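You operate a simulated robot arm through the tools that you are given. There is no shell and no other tool. Be economical: measure what you need, move in short steps, check, and stop when the job is done.

You run a simulated robot arm. Do the job below in one go: nothing can be reset, and whatever is moved stays where it is left.

TASK
Run two holds on the coupled bay: 100 mbar, then 250 mbar.
Fine: line valve shut for each hold and at the end; never over 250; all else stays.

Only the result counts: the job must be done as asked and must still hold three seconds after the hand-in. Knocking over, shifting, dropping, spilling or breaking anything else fails it.

THE ROBOT
A 6-joint arm with a two-finger parallel gripper on a trunk, on a base that drives. Base frame: it is fixed to the floor where the robot stands at the start and does not move with it; the origin is under the middle of the robot, x ahead of it, y to its left, z up; the surface under the hand at the start is at about z = 0.9. Readings come in m, degrees, newtons and seconds.
Its first joint turns from -166.0 to 166.0 degrees. Places, roughly: black knob [0.1, -1.9, 0.9]; black paddle [-0.3, -2.7, 0.9]; black plug [-0.25, -2.75, 1]; black prop [-1.5, -0.2, 1]; black valve [-0.2, -2.8, 0.9]; bleed button [-4.2, -1.9, 0.7]; bleed lever [0, -2.3, 1]; blue latch [-1.5, -1.1, 1.1]; blue paddle [0.5, -0.1, 0.9]; blue plug [-0.75, 1.5, 1]; brown ticket [0, -3, 1]; clear button [0.8, 0.6, 0.9]; grey door [-1.7, -1.4, 1]; line valve [0.7, 0.2, 0.9]; main lever [0.1, -1.7, 1]; orange lever [-1.5, -0.4, 1.1]. Payload 3.91 kg.
The tool frame sits at the grasp point between the pads (the TCP): z along the fingers, y along the line on which they close. The tips reach 0.03 m beyond it. Largest opening 0.11 m; finger width 0.02, thickness 0.01; the body of the gripper, 0.048 by 0.112 m, starts 0.055 m behind the TCP.
Orientation is told as [roll, pitch, yaw] about the base's x, y, z axes, in that order, counted from this pose: with the fingers straight down and closing along the base's y, the tool's x points along the base's -x, its y along +y and its z along -z.

THE INTERFACE
- The arm moves only by the tool play_rows. Its argument "targets" is a list of rows, each a list of 7 numbers: the finger opening in m, from 0 to 0.11, then the shift along the tool's x, y, z in m, then the turn, a rotation vector about the tool's x, y, z in degrees. In form: [[fingers, dx, dy, dz, ax, ay, az], ...]. A call has 1 to 20 rows; each row shifts and turns the commanded pose from where the row before left it, along the tool's axes as they then stand. Rows are played at 5 a second. More than 0.05 m and 8.6 degrees between two rows, or a gripper value outside its range, and nothing of the call is played. Where a pose cannot be reached the arm comes as near as it can. A force on the tool above 40 N (or 10 N above the force at the start of the call, whichever is more), or a blocked arm, ends the call early, and 0.2 s more pass. The fingers move at their own pace (about 0.153 m/s each) and stop on an object; they squeeze with about 44 N. The grip force told is the motor's: it shows also when the fingers shut on nothing. Time passes only in rows, and 0.2 s behind the last, so rows that do not move let the fingers close. The reply holds the time, the measured pose of the TCP, the force on the tool along the base axes, the opening and the grip force, in the units named above and with some noise, with the torque about the TCP (base axes, N m) and any sound that the robot's microphone picked up.
- Cameras (640 x 400 px; columns grow to the right, rows downward): "scene" is now at [0.2241, 0.2146, 1.3958]; the picture's right is [-0.31, -0.95, 0.00], its down [-0.43, 0.14, -0.89] and it looks along [0.85, -0.27, -0.45] (base axes); focal length 224 px, centre (320, 200). "wrist" rides on the gripper at [0.072, 0.017, -0.103] in the tool frame; the picture's right is [-0.23, 0.97, 0.00], its down [-0.76, -0.18, -0.62] and it looks along [-0.61, -0.14, 0.78] (tool axes); focal length 222 px, centre (320, 200). There is no depth. A picture from a camera that has moved, and an enlarged one, comes with that camera's place and axes in the base frame and with its lens. The place of the scene camera against the robot may be out by one fixed shift of up to 0.025 m in any direction.
- get_image(camera): a new picture of that camera. The clock stands still meanwhile.
- drive_base(legs): drives the robot by 1 to 6 legs, each [ahead, turn to the left] in m and degrees, along the robot's own axes; the way and the turn of a leg run together, so that a leg with both is an arc; at most 1.5 m and 180 degrees a leg. The arm and the cameras ride along, it lands a little off, and it stops where it bumps. It gives what a move gives.
- head_to(pan, tilt): turns the head with the scene camera to pan (to the left, within 120 degrees either way) and tilt (down, from -29 to 69), counted from straight ahead of the robot. It gives what a move gives.
- zoom(camera, box): a new picture of the part [left, top, right, bottom] of that camera's present view, enlarged. The clock stands still meanwhile.
- hand_in(): hands the job in; it is judged then, once.

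Work in short steps. Places have to be worked out from the pictures, the camera data and where the tool is seen: move nearer, look again, correct. Check each grasp and each placing, and mend what went wrong. You have 120 turns and 98 pictures in all, those below and enlarged ones among them. Open the gripper and draw the arm clear of the work before you hand the job in, unless the task says otherwise; then end with one line.

The tools are called after "Call:" as a command line: name --pt "numbers of a row" for each row, then --argument value for the rest, lists and objects as JSON in quotes. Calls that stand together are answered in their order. play_rows: Moves the arm, as the interface text tells. Its arguments: {"type":"object","properties":{"targets":{"type":"array","items":{"type":"array","items":{"type":"number"}}}},"required":["targets"]} The other tools are called the same way: drive_base (legs) drives the base; head_to (pan, tilt) turns the head that bears the scene camera; get_image (camera) takes a picture; zoom (camera, box) takes an enlarged picture of a part of a camera's view; hand_in () hands the job in.

At the start:

```text
t: 0.0
position: [0.6056, 0.1548, 1.2786]
tcp_rot: [0.0, 0.1, 0.0]
contact_force: [0.3, 0.1, 0.4]
ft_torque: [-0.02, -0.02, 0.01]
opening: 0.11
grasp_force: 0.1
robot x, y, heading: [-0.0017, 0.0009, -0.0]
head pan, tilt: [-17.9, 26.6]
```

scene: 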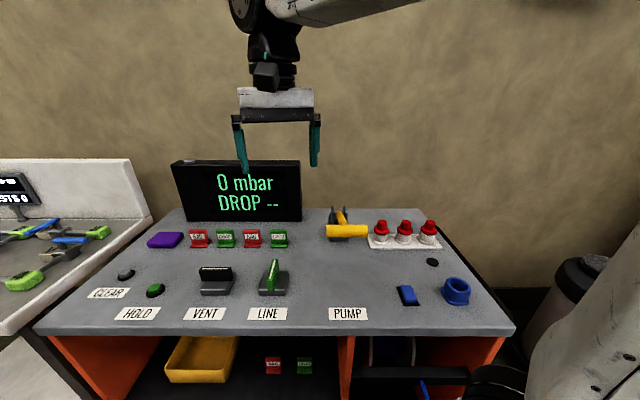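
wrist: 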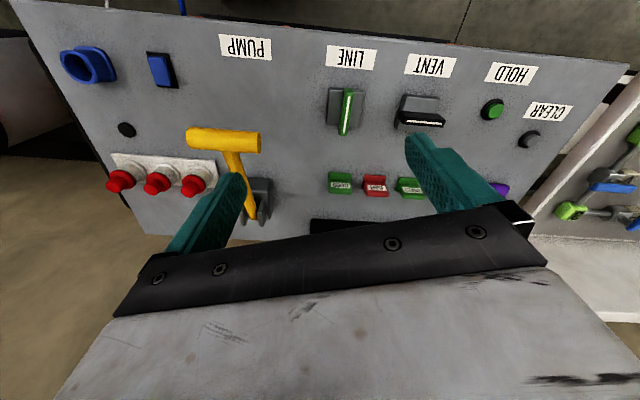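

The console has a display (0 mbar, DROP --), CLEAR/HOLD buttons, VENT and LINE valves, and a pump. I'll zoom in to read the details first.

Call:
zoom --camera "scene" --box '[80, 200, 300, 337]'

Call:
zoom --camera "scene" --box '[290, 190, 510, 327]'

Call:
zoom --camera "wrist" --box '[300, 20, 620, 220]'

```text
2.91 times, centred on (190, 268) of scene
camera zoom: at [0.2241, 0.2146, 1.3958], right [-0.31, -0.95, 0.0], down [-0.43, 0.14, -0.89], along [0.85, -0.27, -0.45], focal length 652 px, centre (698, 1)
```

zoom: 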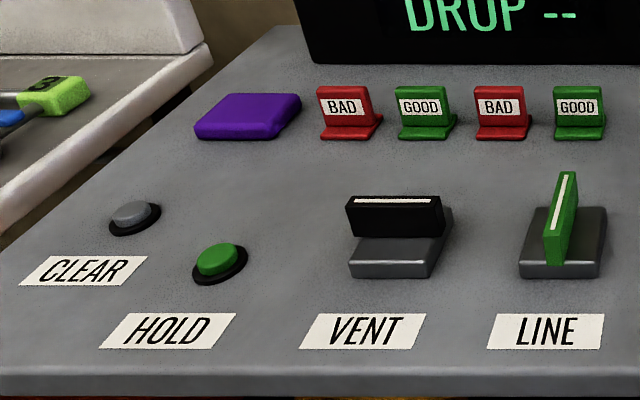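

```text
2.91 times, centred on (400, 258) of scene
camera zoom: at [0.2241, 0.2146, 1.3958], right [-0.31, -0.95, 0.0], down [-0.43, 0.14, -0.89], along [0.85, -0.27, -0.45], focal length 652 px, centre (87, 30)
```

zoom: 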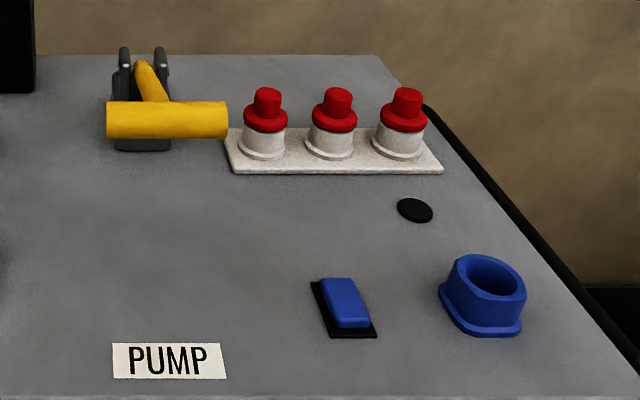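

```text
2.00 times, centred on (460, 120) of wrist
camera zoom: at [0.5327, 0.173, 1.3837], right [0.23, 0.97, 0.0], down [0.76, -0.18, 0.62], along [0.61, -0.14, -0.78], focal length 444 px, centre (40, 360)
```

zoom: 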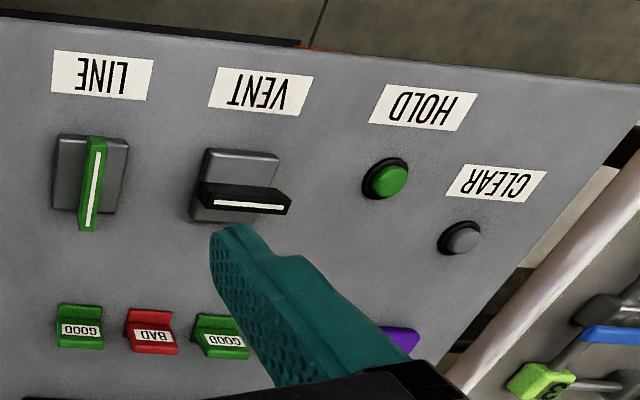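

LINE's handle runs front-back (along the flow, likely open) and VENT's runs across (shut). Next I look around for the "bay" and its couplings.

Call:
head_to --pan 50 --tilt 25

Call:
get_image --camera "scene"

Call:
head_to --pan 115 --tilt 20

Call:
get_image --camera "scene"

Call:
head_to --pan -75 --tilt 25

Call:
get_image --camera "scene"

Call:
head_to --pan 0 --tilt 50

Call:
get_image --camera "scene"

```text
t: 1.4
position: [0.6051, 0.1545, 1.2796]
tcp_rot: [0.0, 0.0, 0.0]
contact_force: [0.6, 0.8, -0.7]
ft_torque: [-0.01, 0.0, -0.01]
opening: 0.11
grasp_force: 0.0
robot x, y, heading: [0.0024, 0.0013, -0.1]
head pan, tilt: [50.0, 25.0]
```

```text
92 pictures are left
camera scene: at [0.1961, 0.3133, 1.3984], right [0.77, -0.64, 0.0], down [-0.27, -0.32, -0.91], along [0.58, 0.69, -0.42], focal length 224 px, centre (320, 200)
```

scene: 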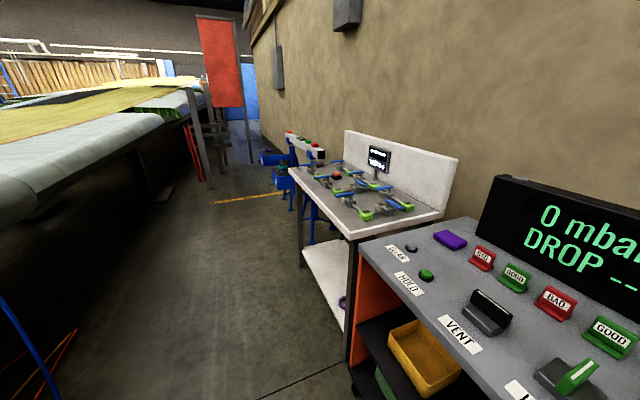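

```text
t: 2.8
position: [0.6042, 0.1549, 1.2797]
tcp_rot: [0.0, 0.0, 0.0]
contact_force: [-0.9, -0.7, 0.8]
ft_torque: [-0.01, 0.0, 0.01]
opening: 0.1102
grasp_force: 0.0
robot x, y, heading: [0.0013, 0.001, -0.2]
head pan, tilt: [115.0, 20.0]
```

```text
91 pictures are left
camera scene: at [0.0975, 0.3272, 1.4065], right [0.91, 0.42, 0.0], down [0.14, -0.31, -0.94], along [-0.4, 0.85, -0.34], focal length 224 px, centre (320, 200)
```

scene: 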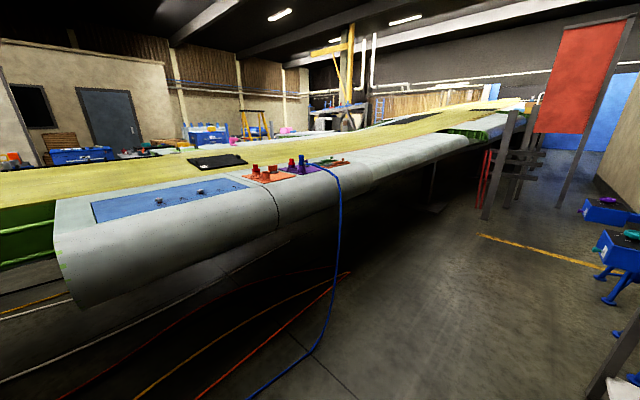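

```text
t: 5.6
position: [0.6047, 0.1554, 1.2794]
tcp_rot: [0.0, 0.1, 0.0]
contact_force: [0.1, 0.0, -0.5]
ft_torque: [0.05, 0.01, 0.03]
opening: 0.11
grasp_force: 0.0
robot x, y, heading: [-0.0006, 0.0023, -0.0]
head pan, tilt: [-75.0, 25.0]
```

```text
90 pictures are left
camera scene: at [0.1607, 0.1537, 1.3984], right [-0.97, -0.26, 0.0], down [-0.11, 0.41, -0.91], along [0.23, -0.88, -0.42], focal length 224 px, centre (320, 200)
```

scene: 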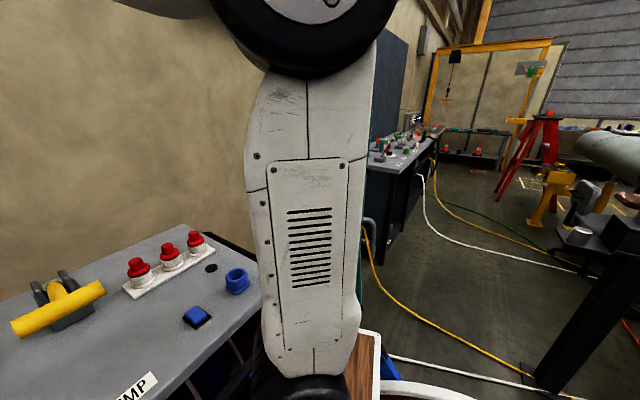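

```text
t: 7.0
position: [0.6062, 0.1551, 1.2802]
tcp_rot: [0.0, 0.1, 0.0]
contact_force: [0.2, -0.6, 0.7]
ft_torque: [0.0, 0.02, -0.01]
opening: 0.1101
grasp_force: 0.0
robot x, y, heading: [0.0003, 0.0, -0.0]
head pan, tilt: [0.0, 50.0]
```

```text
89 pictures are left
camera scene: at [0.2138, 0.2427, 1.3609], right [0.0, -1.0, 0.0], down [-0.77, 0.0, -0.64], along [0.64, 0.0, -0.77], focal length 224 px, centre (320, 200)
```

scene: 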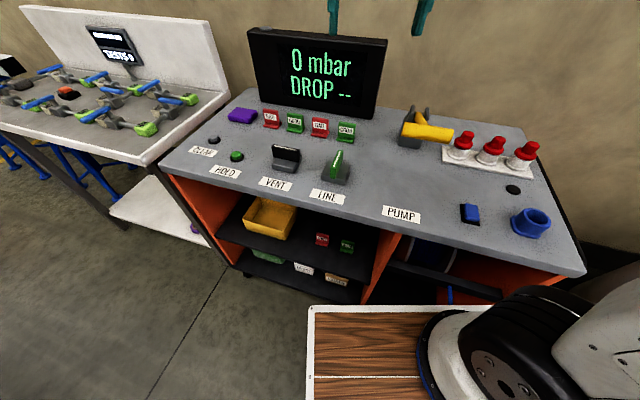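

The blue hose is already coupled to a bay on the wing, so the work is all at this console. I move the hand over towards the pump lever and look from the wrist to locate it.

Call:
play_rows --pt "0.11 0 -0.05 0 0 0 0" --pt "0.11 0 -0.05 0 0 0 0" --pt "0.11 0 -0.05 0 0 0 0" --pt "0.11 0 -0.05 0 0 0 0" --pt "0.11 0 0 0 0 0 0"

Call:
get_image --camera "wrist"

Call:
zoom --camera "scene" --box '[380, 90, 560, 203]'

```text
t: 8.2
position: [0.6047, -0.0456, 1.2802]
tcp_rot: [0.0, 0.0, 0.0]
contact_force: [0.2, -0.2, 0.6]
ft_torque: [-0.03, 0.01, -0.02]
opening: 0.11
grasp_force: 0.1
robot x, y, heading: [0.0014, -0.0029, 0.0]
head pan, tilt: [0.0, 50.0]
```

```text
88 pictures are left
camera wrist: at [0.5325, -0.0277, 1.3845], right [0.23, 0.97, 0.0], down [0.76, -0.18, 0.62], along [0.61, -0.14, -0.78], focal length 222 px, centre (320, 200)
```

wrist: 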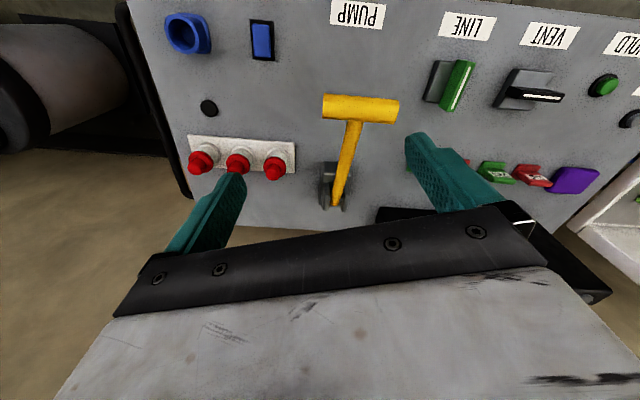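

```text
3.54 times, centred on (470, 146) of scene
camera zoom: at [0.2138, 0.2427, 1.3609], right [0.0, -1.0, 0.0], down [-0.77, 0.0, -0.64], along [0.64, 0.0, -0.77], focal length 793 px, centre (-211, 389)
```

zoom: 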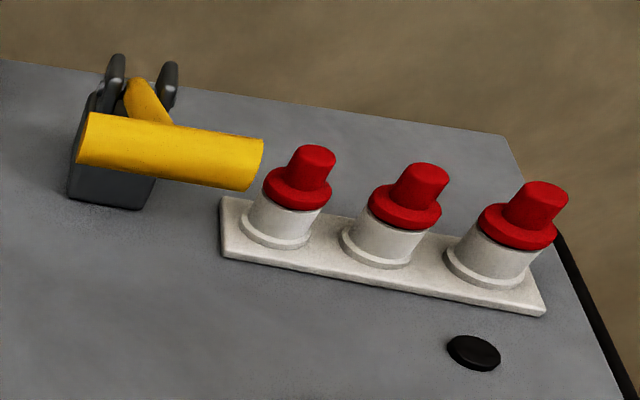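

I place the bar of the pump at about (0.64, 0.01, 1.06), with the lever pivot at about (0.88, -0.07) and the console yawed about -17.6°. I close the fingers, align the hand with the console and stop above the bar.

Call:
play_rows --pt "0.11 -0.017 0.027 0.04 0 0 5.9" --pt "0 0 0 0.04 0 0 5.9" --pt "0 -0.008 0.03 0 0 0 5.8" --pt "0 0 0 0.0 0 0 0" --pt "0 0 0 0 0 0 0"

Call:
get_image --camera "wrist"

Call:
get_image --camera "scene"

```text
refused: row 1 steps farther than a row can; nothing moved
```

```text
86 pictures are left
camera wrist: at [0.5325, -0.0277, 1.3845], right [0.23, 0.97, 0.0], down [0.76, -0.18, 0.62], along [0.61, -0.14, -0.78], focal length 222 px, centre (320, 200)
```

wrist: 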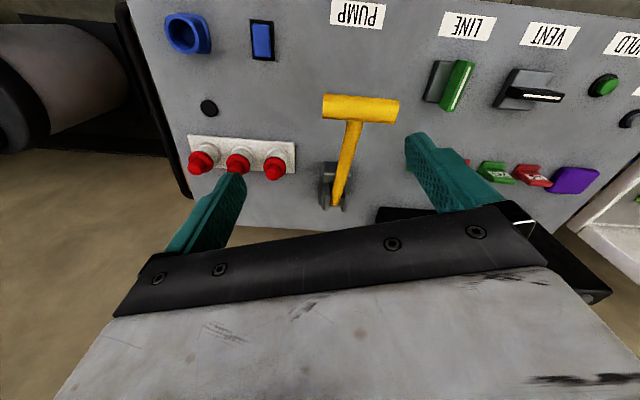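

```text
85 pictures are left
camera scene: at [0.2138, 0.2427, 1.3609], right [0.0, -1.0, 0.0], down [-0.77, 0.0, -0.64], along [0.64, 0.0, -0.77], focal length 224 px, centre (320, 200)
```

scene: 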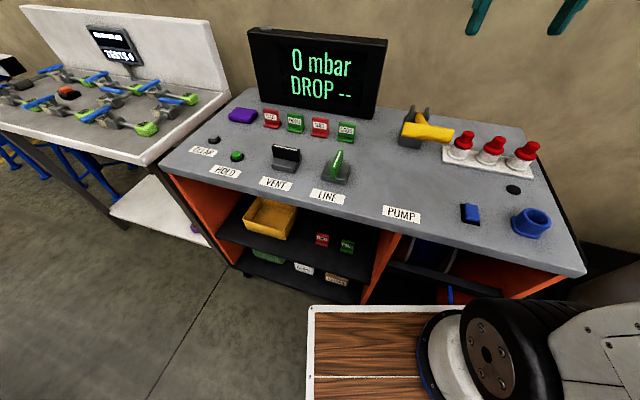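

The step was too long (the shift length slightly exceeded 0.05 m); I split it into smaller rows.

Call:
play_rows --pt "0 -0.017 0.027 0.02 0 0 0" --pt "0 -0.018 0.027 0.02 0 0 0" --pt "0 0 0 0.02 0 0 5.9" --pt "0 0 0 0.02 0 0 5.9" --pt "0 0 0 0.02 0 0 5.8" --pt "0 0 0 0 0 0 0"

Call:
get_image --camera "wrist"

Call:
get_image --camera "scene"

```text
t: 9.6
position: [0.6393, 0.009, 1.1794]
tcp_rot: [0.0, 0.0, -17.6]
contact_force: [-0.1, -0.2, 0.7]
ft_torque: [-0.01, -0.02, 0.01]
opening: 0.0001
grasp_force: 37.7
robot x, y, heading: [-0.0016, 0.0006, 0.1]
head pan, tilt: [0.0, 50.0]
```

```text
84 pictures are left
camera wrist: at [0.5762, 0.0476, 1.2832], right [0.51, 0.86, 0.0], down [0.67, -0.4, 0.62], along [0.54, -0.32, -0.78], focal length 222 px, centre (320, 200)
```

wrist: 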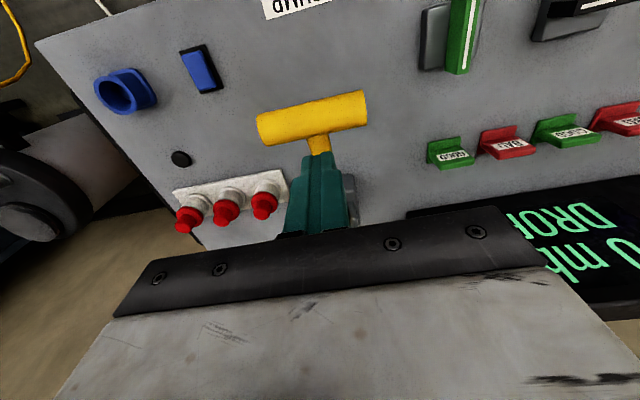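

```text
83 pictures are left
camera scene: at [0.2138, 0.2427, 1.3609], right [0.0, -1.0, 0.0], down [-0.77, 0.0, -0.64], along [0.64, 0.0, -0.77], focal length 224 px, centre (320, 200)
```

scene: 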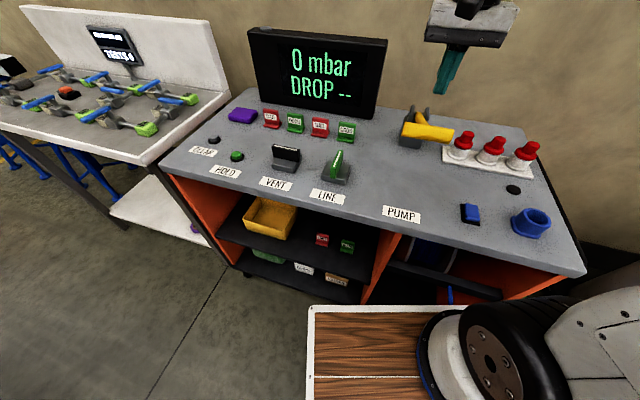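

Triangulating from the two wrist views, the bar centre is at about (0.633, 0.006, 1.073). I push it down with closed fingers, gently, in small rows.

Call:
play_rows --pt "0 0.012 0 0.02 0 0 0" --pt "0 0 0 0.02 0 0 0" --pt "0 0 0 0.015 0 0 0" --pt "0 0 0 0.015 0 0 0" --pt "0 0 0 0.015 0 0 0" --pt "0 0 0 0.015 0 0 0"

Call:
get_image --camera "scene"

```text
t: 11.0
position: [0.6282, 0.0126, 1.0786]
tcp_rot: [0.0, 0.0, -17.6]
contact_force: [-2.4, 1.5, 2.0]
ft_torque: [-0.02, 0.06, -0.02]
opening: 0.0001
grasp_force: 37.5
robot x, y, heading: [0.0019, -0.0026, 0.0]
head pan, tilt: [0.0, 50.0]
```

```text
82 pictures are left
camera scene: at [0.2136, 0.2427, 1.361], right [0.0, -1.0, 0.0], down [-0.77, 0.0, -0.64], along [0.64, 0.0, -0.77], focal length 224 px, centre (320, 200)
```

scene: 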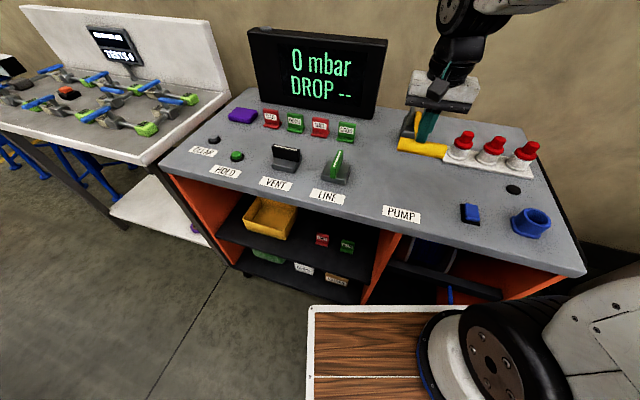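

The lever has moved down with a small force. I zoom in to see where the fingers rest on it.

Call:
zoom --camera "scene" --box '[370, 70, 530, 170]'

Call:
get_image --camera "wrist"

```text
4.00 times, centred on (450, 120) of scene
camera zoom: at [0.2136, 0.2427, 1.361], right [0.0, -1.0, 0.0], down [-0.77, 0.0, -0.64], along [0.64, 0.0, -0.77], focal length 897 px, centre (-200, 520)
```

zoom: 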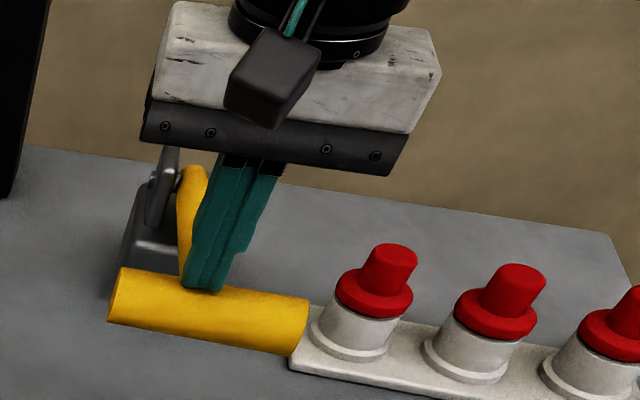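

```text
80 pictures are left
camera wrist: at [0.5644, 0.0518, 1.183], right [0.51, 0.86, 0.0], down [0.67, -0.4, 0.62], along [0.54, -0.32, -0.78], focal length 222 px, centre (320, 200)
```

wrist: 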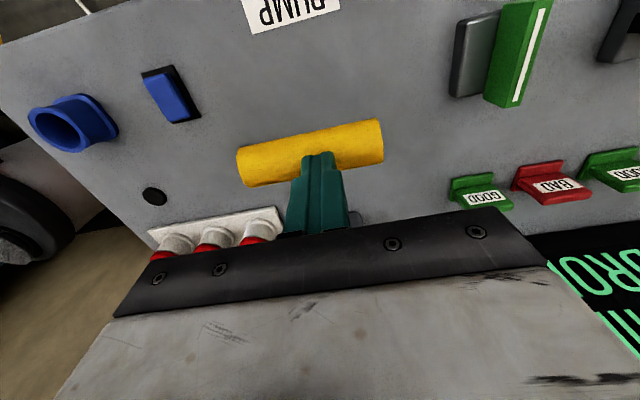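

The tips are on the rear of the bar and it has come down a little; I lift 1 cm, shift 1.5 cm toward the front, and continue down.

Call:
play_rows --pt "0 0 0 -0.012 0 0 0" --pt "0 0.015 0 0 0 0 0" --pt "0 0 0 0.012 0 0 0" --pt "0 0 0 0.015 0 0 0" --pt "0 0 0 0.015 0 0 0"

Call:
get_image --camera "scene"

```text
t: 12.2
position: [0.6162, 0.0167, 1.0503]
tcp_rot: [0.0, -0.1, -17.6]
contact_force: [-2.1, 2.3, 3.9]
ft_torque: [0.05, 0.03, 0.02]
opening: 0.0
grasp_force: 37.8
robot x, y, heading: [-0.0057, 0.0014, -0.1]
head pan, tilt: [0.0, 50.0]
```

```text
79 pictures are left
camera scene: at [0.2136, 0.2428, 1.3609], right [0.0, -1.0, 0.0], down [-0.77, 0.0, -0.64], along [0.64, 0.0, -0.77], focal length 224 px, centre (320, 200)
```

scene: 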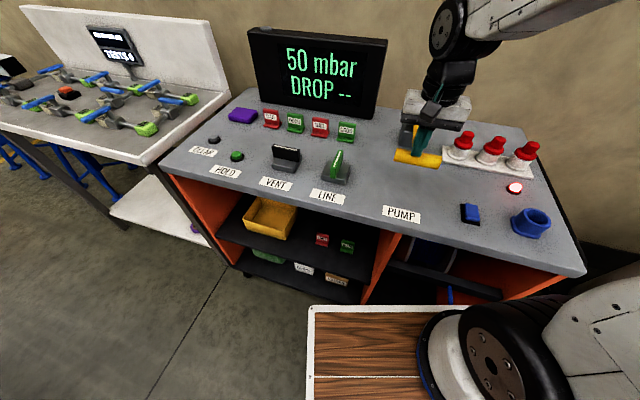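

One stroke gave 50 mbar. I raise the hand to see whether the lever springs back.

Call:
play_rows --pt "0 0 0 -0.03 0 0 0" --pt "0 0 0 -0.04 0 0 0" --pt "0 -0.006 0 -0.03 0 0 0" --pt "0 0 0 0 0 0 0"

Call:
get_image --camera "scene"

Call:
get_image --camera "wrist"

```text
t: 13.2
position: [0.621, 0.0142, 1.1499]
tcp_rot: [0.1, 0.0, -17.6]
contact_force: [-0.7, 0.3, 0.2]
ft_torque: [-0.01, 0.02, 0.0]
opening: 0.0001
grasp_force: 37.2
robot x, y, heading: [-0.0011, 0.0002, -0.1]
head pan, tilt: [0.0, 50.0]
```

```text
78 pictures are left
camera scene: at [0.2138, 0.2427, 1.3609], right [0.0, -1.0, 0.0], down [-0.77, 0.0, -0.64], along [0.64, 0.0, -0.77], focal length 224 px, centre (320, 200)
```

scene: 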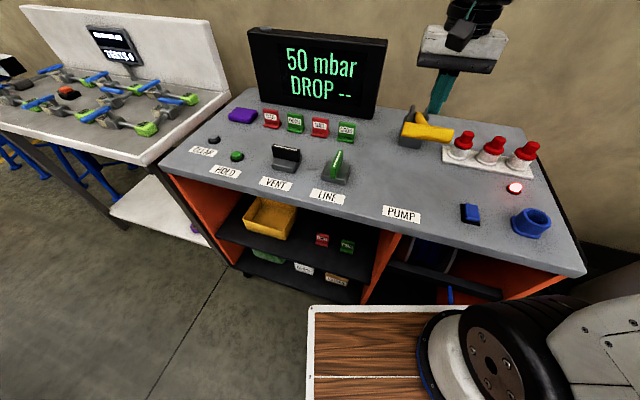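

```text
77 pictures are left
camera wrist: at [0.5566, 0.0547, 1.2538], right [0.51, 0.86, 0.0], down [0.67, -0.4, 0.62], along [0.54, -0.32, -0.78], focal length 222 px, centre (320, 200)
```

wrist: 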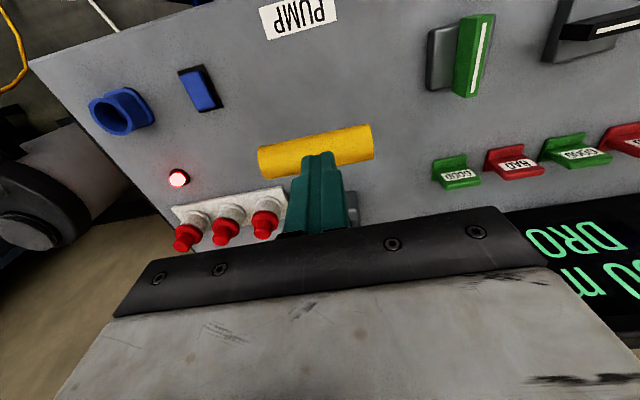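

The lever springs back and the display stays at 50. Second stroke the same way, then up.

Call:
play_rows --pt "0 0.0 0 0.03 0 0 0" --pt "0 0.003 0 0.03 0 0 0" --pt "0 0.003 0 0.02 0 0 0" --pt "0 0 0 0.02 0 0 0" --pt "0 0 0 -0.03 0 0 0" --pt "0 0 0 -0.04 0 0 0" --pt "0 -0.006 0 -0.03 0 0 0" --pt "0 0 0 -0.04 0 0 0"

Call:
get_image --camera "scene"

```text
t: 13.9
position: [0.6114, 0.0168, 1.0838]
tcp_rot: [-0.1, 0.7, -17.4]
contact_force: [-17.2, 5.4, 7.0]
ft_torque: [0.11, 0.51, 0.05]
opening: 0.0
grasp_force: 37.7
robot x, y, heading: [0.0005, -0.0016, -0.3]
head pan, tilt: [0.0, 50.0]
stopped in row 3: the force on the tool passed its limit at 47 N (the readings are from after the stop); the commanded pose is now the measured one
```

```text
76 pictures are left
camera scene: at [0.2121, 0.2432, 1.361], right [0.0, -1.0, 0.0], down [-0.77, 0.0, -0.64], along [0.64, 0.0, -0.77], focal length 224 px, centre (320, 200)
```

scene: 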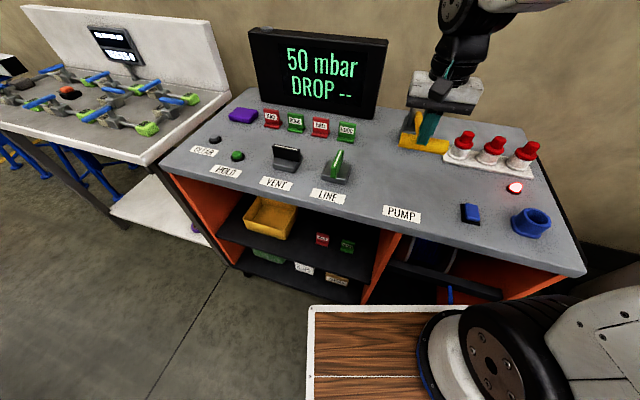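

The stroke stopped on a sideways force (47 N). I zoom in to see where the fingers are on the bar.

Call:
zoom --camera "scene" --box '[370, 70, 530, 170]'

Call:
get_image --camera "wrist"

```text
4.00 times, centred on (450, 120) of scene
camera zoom: at [0.2121, 0.2432, 1.361], right [0.0, -1.0, 0.0], down [-0.77, 0.0, -0.64], along [0.64, 0.0, -0.77], focal length 897 px, centre (-200, 520)
```

zoom: 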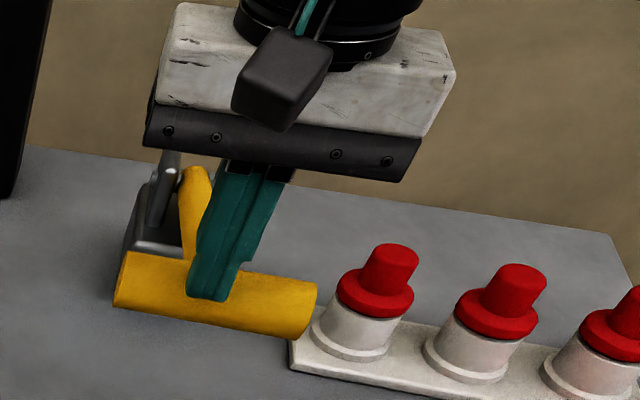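

```text
74 pictures are left
camera wrist: at [0.5487, 0.0566, 1.1892], right [0.51, 0.86, 0.0], down [0.68, -0.4, 0.61], along [0.53, -0.32, -0.79], focal length 222 px, centre (320, 200)
```

wrist: 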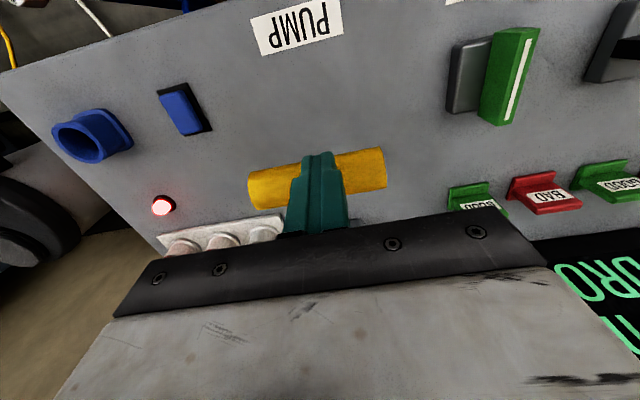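

The fingers landed on the front of the bar. I go up, move back over the bar's crown, fix the small tilt, and stroke along the bar's arc.

Call:
play_rows --pt "0 0 0 -0.03 0 0 0" --pt "0 0 0 -0.04 0 -0.7 0.2" --pt "0 -0.023 0 0 0 0 0" --pt "0 0.0 0 0.03 0 0 0" --pt "0 0.004 0 0.02 0 0 0" --pt "0 0.005 0 0.02 0 0 0" --pt "0 0.005 0 0.015 0 0 0" --pt "0 0.004 0 0.015 0 0 0"

Call:
zoom --camera "scene" --box '[230, 10, 550, 210]'

```text
t: 15.7
position: [0.6186, 0.0158, 1.0526]
tcp_rot: [-0.1, -0.1, -17.7]
contact_force: [-0.1, -1.9, 2.4]
ft_torque: [-0.04, -0.05, -0.02]
opening: 0.0001
grasp_force: 38.1
robot x, y, heading: [0.0016, 0.0036, 0.3]
head pan, tilt: [0.0, 50.0]
```

```text
2.00 times, centred on (390, 110) of scene
camera zoom: at [0.2132, 0.2429, 1.361], right [0.0, -1.0, 0.0], down [-0.77, 0.0, -0.64], along [0.64, 0.0, -0.77], focal length 448 px, centre (180, 380)
```

zoom: 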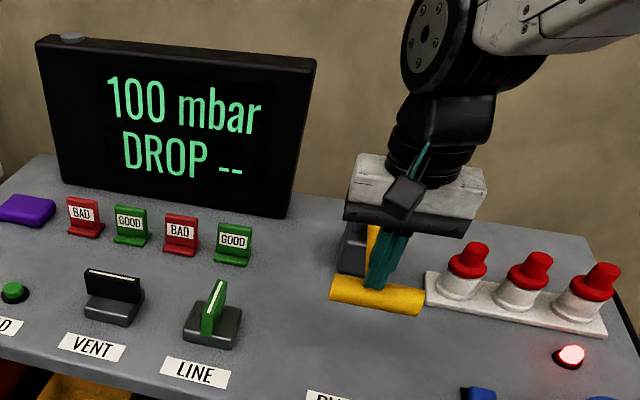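

100 mbar is reached. I lift, open the hand, and move along the console's left axis to above the LINE handle, which I estimate at (0.677, 0.192), top z about 0.945.

Call:
play_rows --pt "0 0 0 -0.03 0 0 0" --pt "0 0 0 -0.04 0 0 0" --pt "0 0 0 -0.045 0 0 0" --pt "0.07 0 0.045 0 0 0 0" --pt "0.07 0 0.045 0 0 0 0" --pt "0.07 0 0.045 0 0 0 0" --pt "0.07 -0.002 0.045 0 0 0 0" --pt "0.07 0 0.005 0.04 0 0 0" --pt "0.07 0 0 0.04 0 0 0" --pt "0.07 0 0 0 0 0 0"

Call:
get_image --camera "wrist"

Call:
get_image --camera "scene"

```text
t: 17.9
position: [0.678, 0.1914, 1.0876]
tcp_rot: [-0.1, -0.1, -17.7]
contact_force: [-0.1, 0.5, -0.1]
ft_torque: [-0.01, 0.01, 0.01]
opening: 0.0703
grasp_force: 0.1
robot x, y, heading: [-0.0021, -0.0036, -0.1]
head pan, tilt: [0.0, 50.0]
```

```text
72 pictures are left
camera wrist: at [0.6142, 0.2306, 1.1925], right [0.51, 0.86, 0.0], down [0.67, -0.4, 0.63], along [0.54, -0.32, -0.78], focal length 222 px, centre (320, 200)
```

wrist: 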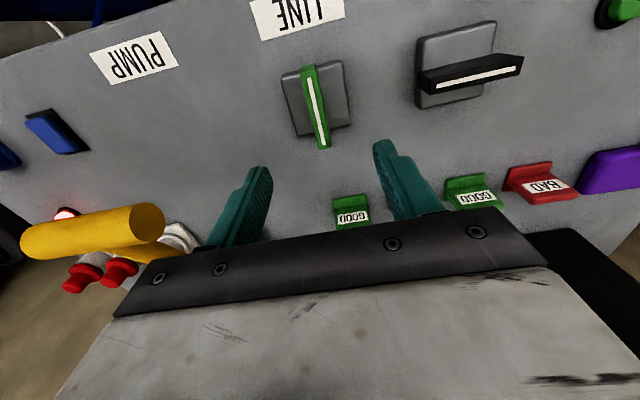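

```text
71 pictures are left
camera scene: at [0.2132, 0.243, 1.3609], right [0.0, -1.0, 0.0], down [-0.77, 0.0, -0.64], along [0.64, 0.0, -0.77], focal length 224 px, centre (320, 200)
```

scene: 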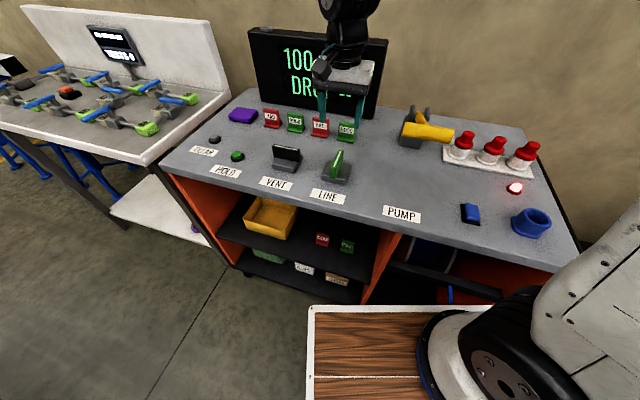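

The handle is right beneath the hand (centre about (0.677, 0.189)). I descend to straddle it and close.

Call:
play_rows --pt "0.07 0 -0.002 0.04 0 0 0" --pt "0.07 0 0 0.04 0 0 0" --pt "0.07 0 0 0.03 0 0 0" --pt "0.07 0 0 0.018 0 0 0" --pt "0 0 0 0 0 0 0" --pt "0 0 0 0 0 0 0"

Call:
get_image --camera "wrist"

```text
t: 19.3
position: [0.6768, 0.1887, 0.9585]
tcp_rot: [-0.1, -0.1, -17.7]
contact_force: [-2.2, 2.9, -3.4]
ft_torque: [0.39, -0.73, -0.22]
opening: 0.0152
grasp_force: 45.2
robot x, y, heading: [0.0006, 0.0003, -0.2]
head pan, tilt: [0.0, 50.0]
```

```text
70 pictures are left
camera wrist: at [0.613, 0.2283, 1.0636], right [0.51, 0.86, 0.0], down [0.67, -0.4, 0.62], along [0.54, -0.32, -0.78], focal length 222 px, centre (320, 200)
```

wrist: 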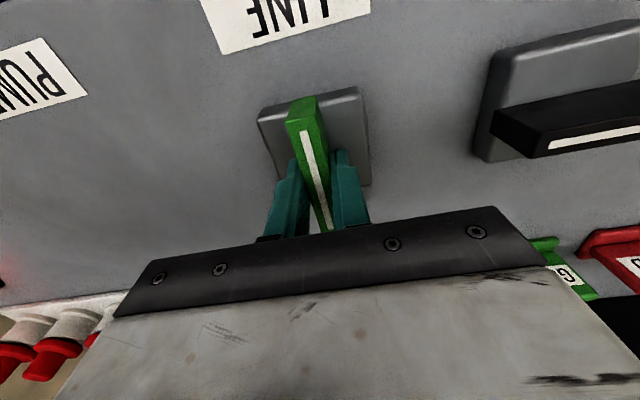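

Gripped at 15 mm. I try a small clockwise turn first (seen from above) and watch the torque for a stop.

Call:
play_rows --pt "0 0 0 0 0 0 5" --pt "0 0 0 0 0 0 5" --pt "0 0 0 0 0 0 5"

Call:
get_image --camera "wrist"

```text
t: 20.1
position: [0.6761, 0.1881, 0.96]
tcp_rot: [-0.1, -0.2, -32.8]
contact_force: [0.2, -1.4, -14.2]
ft_torque: [0.3, -0.83, 0.01]
opening: 0.0151
grasp_force: 44.8
robot x, y, heading: [-0.002, 0.0024, -0.0]
head pan, tilt: [0.0, 50.0]
```

```text
69 pictures are left
camera wrist: at [0.625, 0.2433, 1.0636], right [0.72, 0.7, 0.0], down [0.54, -0.56, 0.62], along [0.43, -0.45, -0.78], focal length 222 px, centre (320, 200)
```

wrist: 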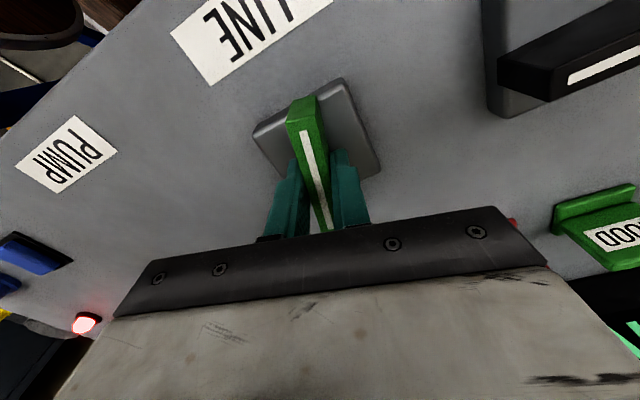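

The handle follows freely. I turn it on to 90° in total.

Call:
play_rows --pt "0 0 0 0.001 0 0 7.5" --pt "0 0 0 0 0 0 7.5" --pt "0 0 0 0 0 0 7.5" --pt "0 0 0 0 0 0 7.5" --pt "0 0 0 0 0 0 7.5" --pt "0 0 0 0 0 0 7.5" --pt "0 0 0 0 0 0 7.5" --pt "0 0 0 0 0 0 7.5" --pt "0 0 0 0 0 0 7.5" --pt "0 0 0 0 0 0 7.5" --pt "0 0 0 0 0 0 0"

Call:
get_image --camera "scene"

Call:
get_image --camera "wrist"

```text
t: 22.7
position: [0.6746, 0.1869, 0.9587]
tcp_rot: [0.1, -0.2, -107.7]
contact_force: [-8.7, -4.7, 15.5]
ft_torque: [-0.79, 0.22, -0.02]
opening: 0.015
grasp_force: 45.3
robot x, y, heading: [-0.001, -0.0003, -0.0]
head pan, tilt: [0.0, 50.0]
stopped in row 11: the force on the tool passed its limit at 40 N (the readings are from after the stop); the commanded pose is now the measured one
```

```text
68 pictures are left
camera scene: at [0.2123, 0.2425, 1.3611], right [0.0, -1.0, 0.0], down [-0.77, 0.0, -0.64], along [0.64, 0.0, -0.77], focal length 224 px, centre (320, 200)
```

scene: 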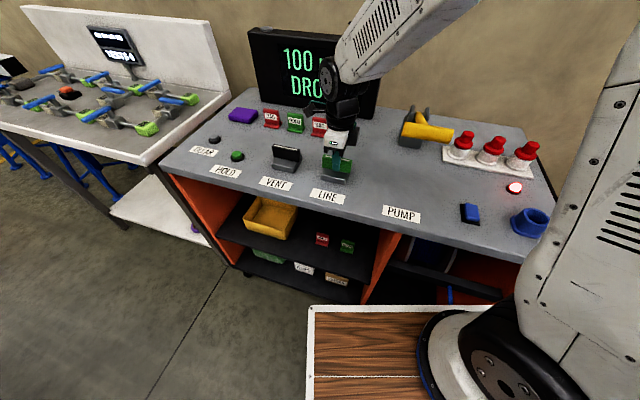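

```text
67 pictures are left
camera wrist: at [0.7135, 0.2533, 1.0633], right [0.86, -0.51, 0.0], down [-0.4, -0.67, 0.63], along [-0.32, -0.54, -0.78], focal length 222 px, centre (320, 200)
```

wrist: 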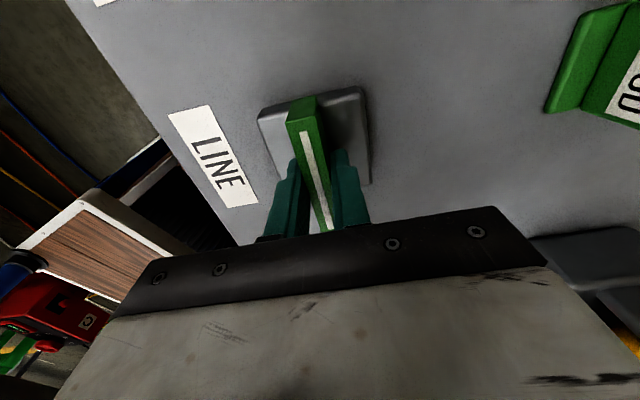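

LINE is now across (shut). I release, lift, and move along the console to a point above the HOLD button, about (0.75, 0.486).

Call:
play_rows --pt "0.07 0 0 0 0 0 0" --pt "0.07 0 0 0 0 0 0" --pt "0.07 0 0 -0.04 0 0 0" --pt "0.07 0 0 -0.05 0 0 0" --pt "0 0 0 -0.05 0 0 0" --pt "0 0.05 0 0 0 0 0" --pt "0 0.05 0 0 0 0 0" --pt "0 0.05 0 0 0 0 0" --pt "0 0.05 0 0 0 0 0" --pt "0 0.049 -0.01 0 0 0 0" --pt "0 0.049 -0.009 0 0 0 0" --pt "0 0 0 0.04 0 0 0" --pt "0 0 0 0 0 0 0"

Call:
get_image --camera "wrist"

Call:
get_image --camera "scene"

```text
t: 25.5
position: [0.7482, 0.4769, 1.0581]
tcp_rot: [0.0, -0.2, -107.8]
contact_force: [0.0, 1.7, -0.4]
ft_torque: [-0.01, 0.0, -0.03]
opening: 0.0002
grasp_force: 37.9
robot x, y, heading: [0.0005, -0.002, 0.1]
head pan, tilt: [0.0, 50.0]
```

```text
66 pictures are left
camera wrist: at [0.7874, 0.5428, 1.1619], right [0.86, -0.51, 0.0], down [-0.4, -0.67, 0.63], along [-0.32, -0.54, -0.78], focal length 222 px, centre (320, 200)
```

wrist: 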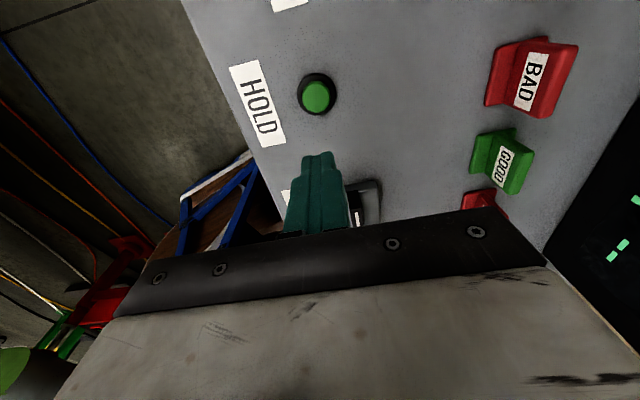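

```text
65 pictures are left
camera scene: at [0.213, 0.2429, 1.3609], right [0.0, -1.0, 0.0], down [-0.77, 0.0, -0.64], along [0.64, 0.0, -0.77], focal length 224 px, centre (320, 200)
```

scene: 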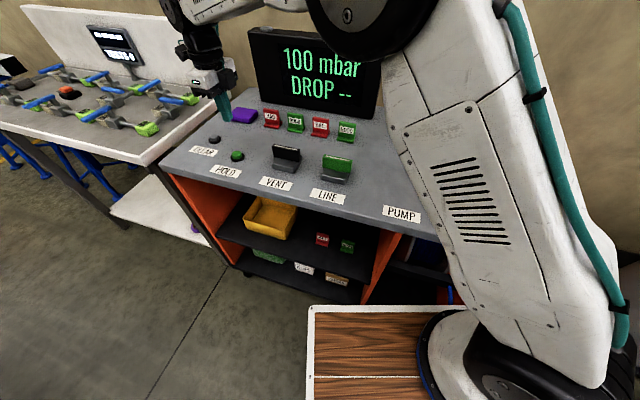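

The button is at about (0.753, 0.4925). I shift 1.6 cm and press down slowly.

Call:
play_rows --pt "0 0.0163 0 0.03 0 0 0" --pt "0 0 0 0.04 0 0 0" --pt "0 0 0 0.02 0 0 0" --pt "0 0 0 0.01 0 0 0" --pt "0 0 0 0.008 0 0 0"

Call:
zoom --camera "scene" --box '[180, 20, 420, 170]'

```text
t: 26.7
position: [0.7542, 0.4931, 0.951]
tcp_rot: [0.0, -0.2, -107.8]
contact_force: [0.1, -0.3, -0.3]
ft_torque: [-0.01, 0.05, 0.0]
opening: 0.0
grasp_force: 37.9
robot x, y, heading: [-0.004, -0.0004, 0.1]
head pan, tilt: [0.0, 50.0]
```

```text
2.67 times, centred on (300, 95) of scene
camera zoom: at [0.2131, 0.2429, 1.3609], right [0.0, -1.0, 0.0], down [-0.77, 0.0, -0.64], along [0.64, 0.0, -0.77], focal length 598 px, centre (373, 480)
```

zoom: 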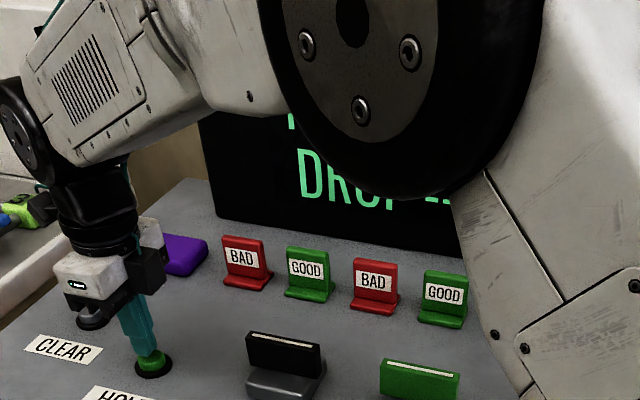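

The tips are right over the button, not yet pressing. I go down in 3 mm steps.

Call:
play_rows --pt "0 0 0 0.003 0 0 0" --pt "0 0 0 0.003 0 0 0" --pt "0 0 0 0.003 0 0 0" --pt "0 0 0 0.003 0 0 0"

```text
t: 27.7
position: [0.7543, 0.4936, 0.9392]
tcp_rot: [0.1, -0.1, -107.8]
contact_force: [0.9, 1.0, 16.2]
ft_torque: [0.04, -0.02, -0.02]
opening: 0.0001
grasp_force: 37.5
robot x, y, heading: [-0.0072, -0.0002, 0.2]
head pan, tilt: [0.0, 50.0]
heard: click
```

A click with 16 N: HOLD is pressed. I lift up and read the display.

Call:
play_rows --pt "0 0 0 -0.04 0 0 0" --pt "0 0 0 -0.05 0 0 0" --pt "0 0 0 -0.02 0 0 0"

Call:
zoom --camera "scene" --box '[160, 10, 560, 260]'

```text
t: 28.5
position: [0.7539, 0.4931, 1.0471]
tcp_rot: [-0.1, -0.2, -107.8]
contact_force: [0.6, 0.0, 0.0]
ft_torque: [0.01, 0.0, -0.04]
opening: 0.0
grasp_force: 37.6
robot x, y, heading: [-0.0024, -0.0017, 0.3]
head pan, tilt: [0.0, 50.0]
```

```text
1.60 times, centred on (360, 135) of scene
camera zoom: at [0.2133, 0.243, 1.3609], right [0.0, -1.0, 0.0], down [-0.77, 0.0, -0.64], along [0.64, 0.0, -0.77], focal length 359 px, centre (256, 304)
```

zoom: 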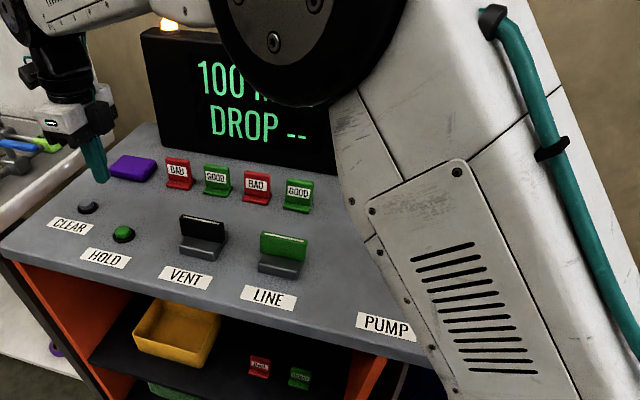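

The lamp on the display is lit: the hold is running. I wait 4 s and move the hand back over LINE meanwhile, without touching anything.

Call:
play_rows --pt "0 0 0 -0.04 0 0 0" --pt "0 -0.05 0 0 0 0 0" --pt "0 -0.05 0 0 0 0 0" --pt "0 -0.05 0 0 0 0 0" --pt "0 -0.05 0 0 0 0 0" --pt "0 -0.05 0 0 0 0 0" --pt "0 -0.05 0.01 0 0 0 0" --pt "0.07 -0.015 0.009 0 0 0 0" --pt "0.07 0 0 0 0 0 0" --pt "0.07 0 0 0 0 0 0" --pt "0.07 0 0 0 0 0 0" --pt "0.07 0 0 0 0 0 0" --pt "0.07 0 0 0 0 0 0"

Call:
zoom --camera "scene" --box '[160, 10, 560, 260]'

```text
refused: row 7 steps farther than a row can; nothing moved
```

```text
1.60 times, centred on (360, 135) of scene
camera zoom: at [0.2133, 0.243, 1.3609], right [0.0, -1.0, 0.0], down [-0.77, 0.0, -0.64], along [0.64, 0.0, -0.77], focal length 359 px, centre (256, 304)
```

zoom: 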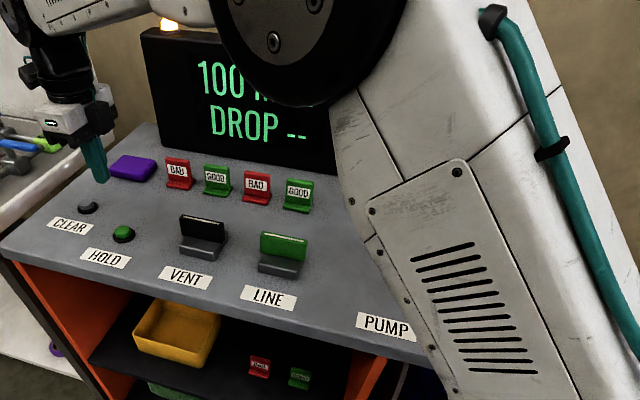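

One row was a hair too long; I replay it with legal steps.

Call:
play_rows --pt "0 0 0 -0.04 0 0 0" --pt "0 -0.049 0.003 0 0 0 0" --pt "0 -0.049 0.003 0 0 0 0" --pt "0 -0.049 0.003 0 0 0 0" --pt "0 -0.049 0.003 0 0 0 0" --pt "0 -0.049 0.003 0 0 0 0" --pt "0 -0.049 0.003 0 0 0 0" --pt "0.07 -0.02 0 0 0 0 0" --pt "0.07 0 0 0 0 0 0" --pt "0.07 0 0 0 0 0 0" --pt "0.07 0 0 0 0 0 0" --pt "0.07 0 0 0 0 0 0" --pt "0.07 0 0 0 0 0 0"

Call:
get_image --camera "scene"

Call:
get_image --camera "wrist"

```text
t: 31.3
position: [0.676, 0.189, 1.0907]
tcp_rot: [0.0, -0.1, -107.9]
contact_force: [0.9, -0.1, -0.2]
ft_torque: [-0.01, 0.0, 0.01]
opening: 0.0705
grasp_force: 0.0
robot x, y, heading: [0.0026, -0.0004, 0.2]
head pan, tilt: [0.0, 50.0]
```

```text
61 pictures are left
camera scene: at [0.2131, 0.2428, 1.3609], right [0.0, -1.0, 0.0], down [-0.77, 0.0, -0.64], along [0.64, 0.0, -0.77], focal length 224 px, centre (320, 200)
```

scene: 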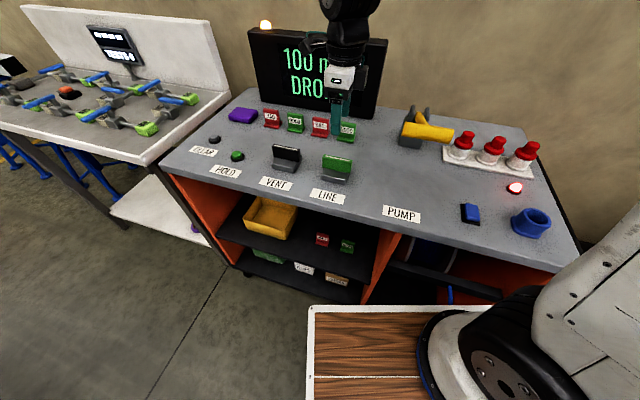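

```text
60 pictures are left
camera wrist: at [0.7144, 0.2546, 1.194], right [0.86, -0.51, 0.0], down [-0.4, -0.67, 0.63], along [-0.32, -0.54, -0.78], focal length 222 px, centre (320, 200)
```

wrist: 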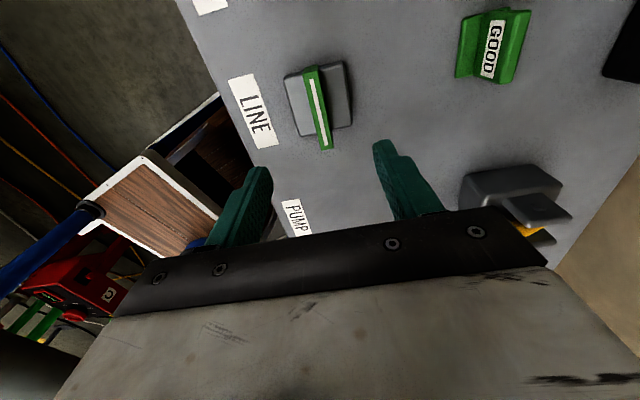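

The lamp is still lit. I slide the hand aside towards the pump to free the view of the display and wait.

Call:
play_rows --pt "0.07 -0.045 0 -0.02 0 0 0" --pt "0.07 -0.045 0 -0.02 0 0 0" --pt "0.07 -0.04 0 0 0 0 0" --pt "0.07 0 0 0 0 0 0" --pt "0.07 0 0 0 0 0 0" --pt "0.07 0 0 0 0 0 0" --pt "0.07 0 0 0 0 0 0" --pt "0.07 0 0 0 0 0 0" --pt "0.07 0 0 0 0 0 0" --pt "0.07 0 0 0 0 0 0" --pt "0.07 0 0 0 0 0 0" --pt "0.07 0 0 0 0 0 0" --pt "0.07 0 0 0 0 0 0" --pt "0.07 0 0 0 0 0 0" --pt "0.07 0 0 0 0 0 0" --pt "0.07 0 0 0 0 0 0"

Call:
get_image --camera "scene"

```text
t: 34.7
position: [0.635, 0.065, 1.129]
tcp_rot: [0.0, -0.1, -107.8]
contact_force: [-0.5, 0.4, 0.7]
ft_torque: [-0.01, -0.03, 0.01]
opening: 0.0701
grasp_force: 0.0
robot x, y, heading: [-0.0005, -0.003, -0.2]
head pan, tilt: [0.0, 50.0]
```

```text
59 pictures are left
camera scene: at [0.2131, 0.2428, 1.3609], right [0.0, -1.0, 0.0], down [-0.77, 0.0, -0.64], along [0.64, 0.0, -0.77], focal length 224 px, centre (320, 200)
```

scene: 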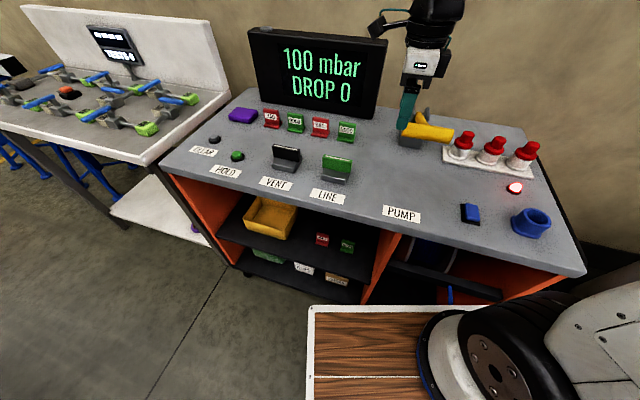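

Hold 1 is done: DROP 0, lamp off, still 100 mbar. I go back to LINE, grip it and turn it back to open.

Call:
play_rows --pt "0.07 0.045 0 0 0 0 0" --pt "0.07 0.045 0 0 0 0 0" --pt "0.07 0.0407 0.001 0 0 0 0" --pt "0.07 0 0 0.045 0 0 0" --pt "0.07 0 0 0.045 0 0 0" --pt "0.07 0 0 0.045 0 0 0" --pt "0.07 0 0 0.034 0 0 0" --pt "0 0 0 0 0 0 0" --pt "0 0 0 0 0 0 0" --pt "0 0 0 0 0 0 -7.5" --pt "0 0 0 0 0 0 -7.5"

Call:
get_image --camera "wrist"

```text
t: 37.1
position: [0.6759, 0.1907, 0.9581]
tcp_rot: [-0.1, -0.4, -92.7]
contact_force: [-17.9, 7.1, -10.7]
ft_torque: [0.22, -0.97, -0.01]
opening: 0.0151
grasp_force: 44.8
robot x, y, heading: [0.0013, 0.0016, -0.0]
head pan, tilt: [0.0, 50.0]
```

```text
58 pictures are left
camera wrist: at [0.6963, 0.2634, 1.0621], right [0.96, -0.27, 0.0], down [-0.21, -0.75, 0.63], along [-0.17, -0.6, -0.78], focal length 222 px, centre (320, 200)
```

wrist: 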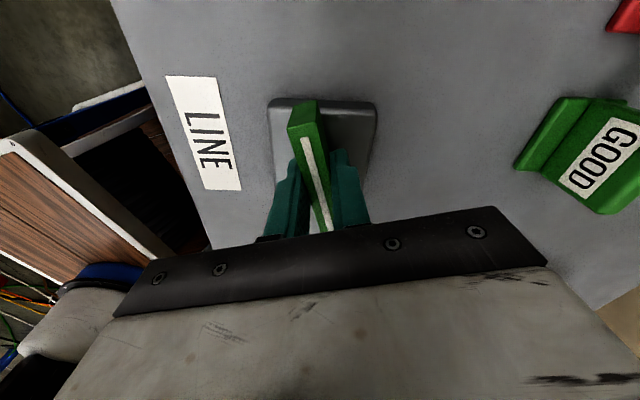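

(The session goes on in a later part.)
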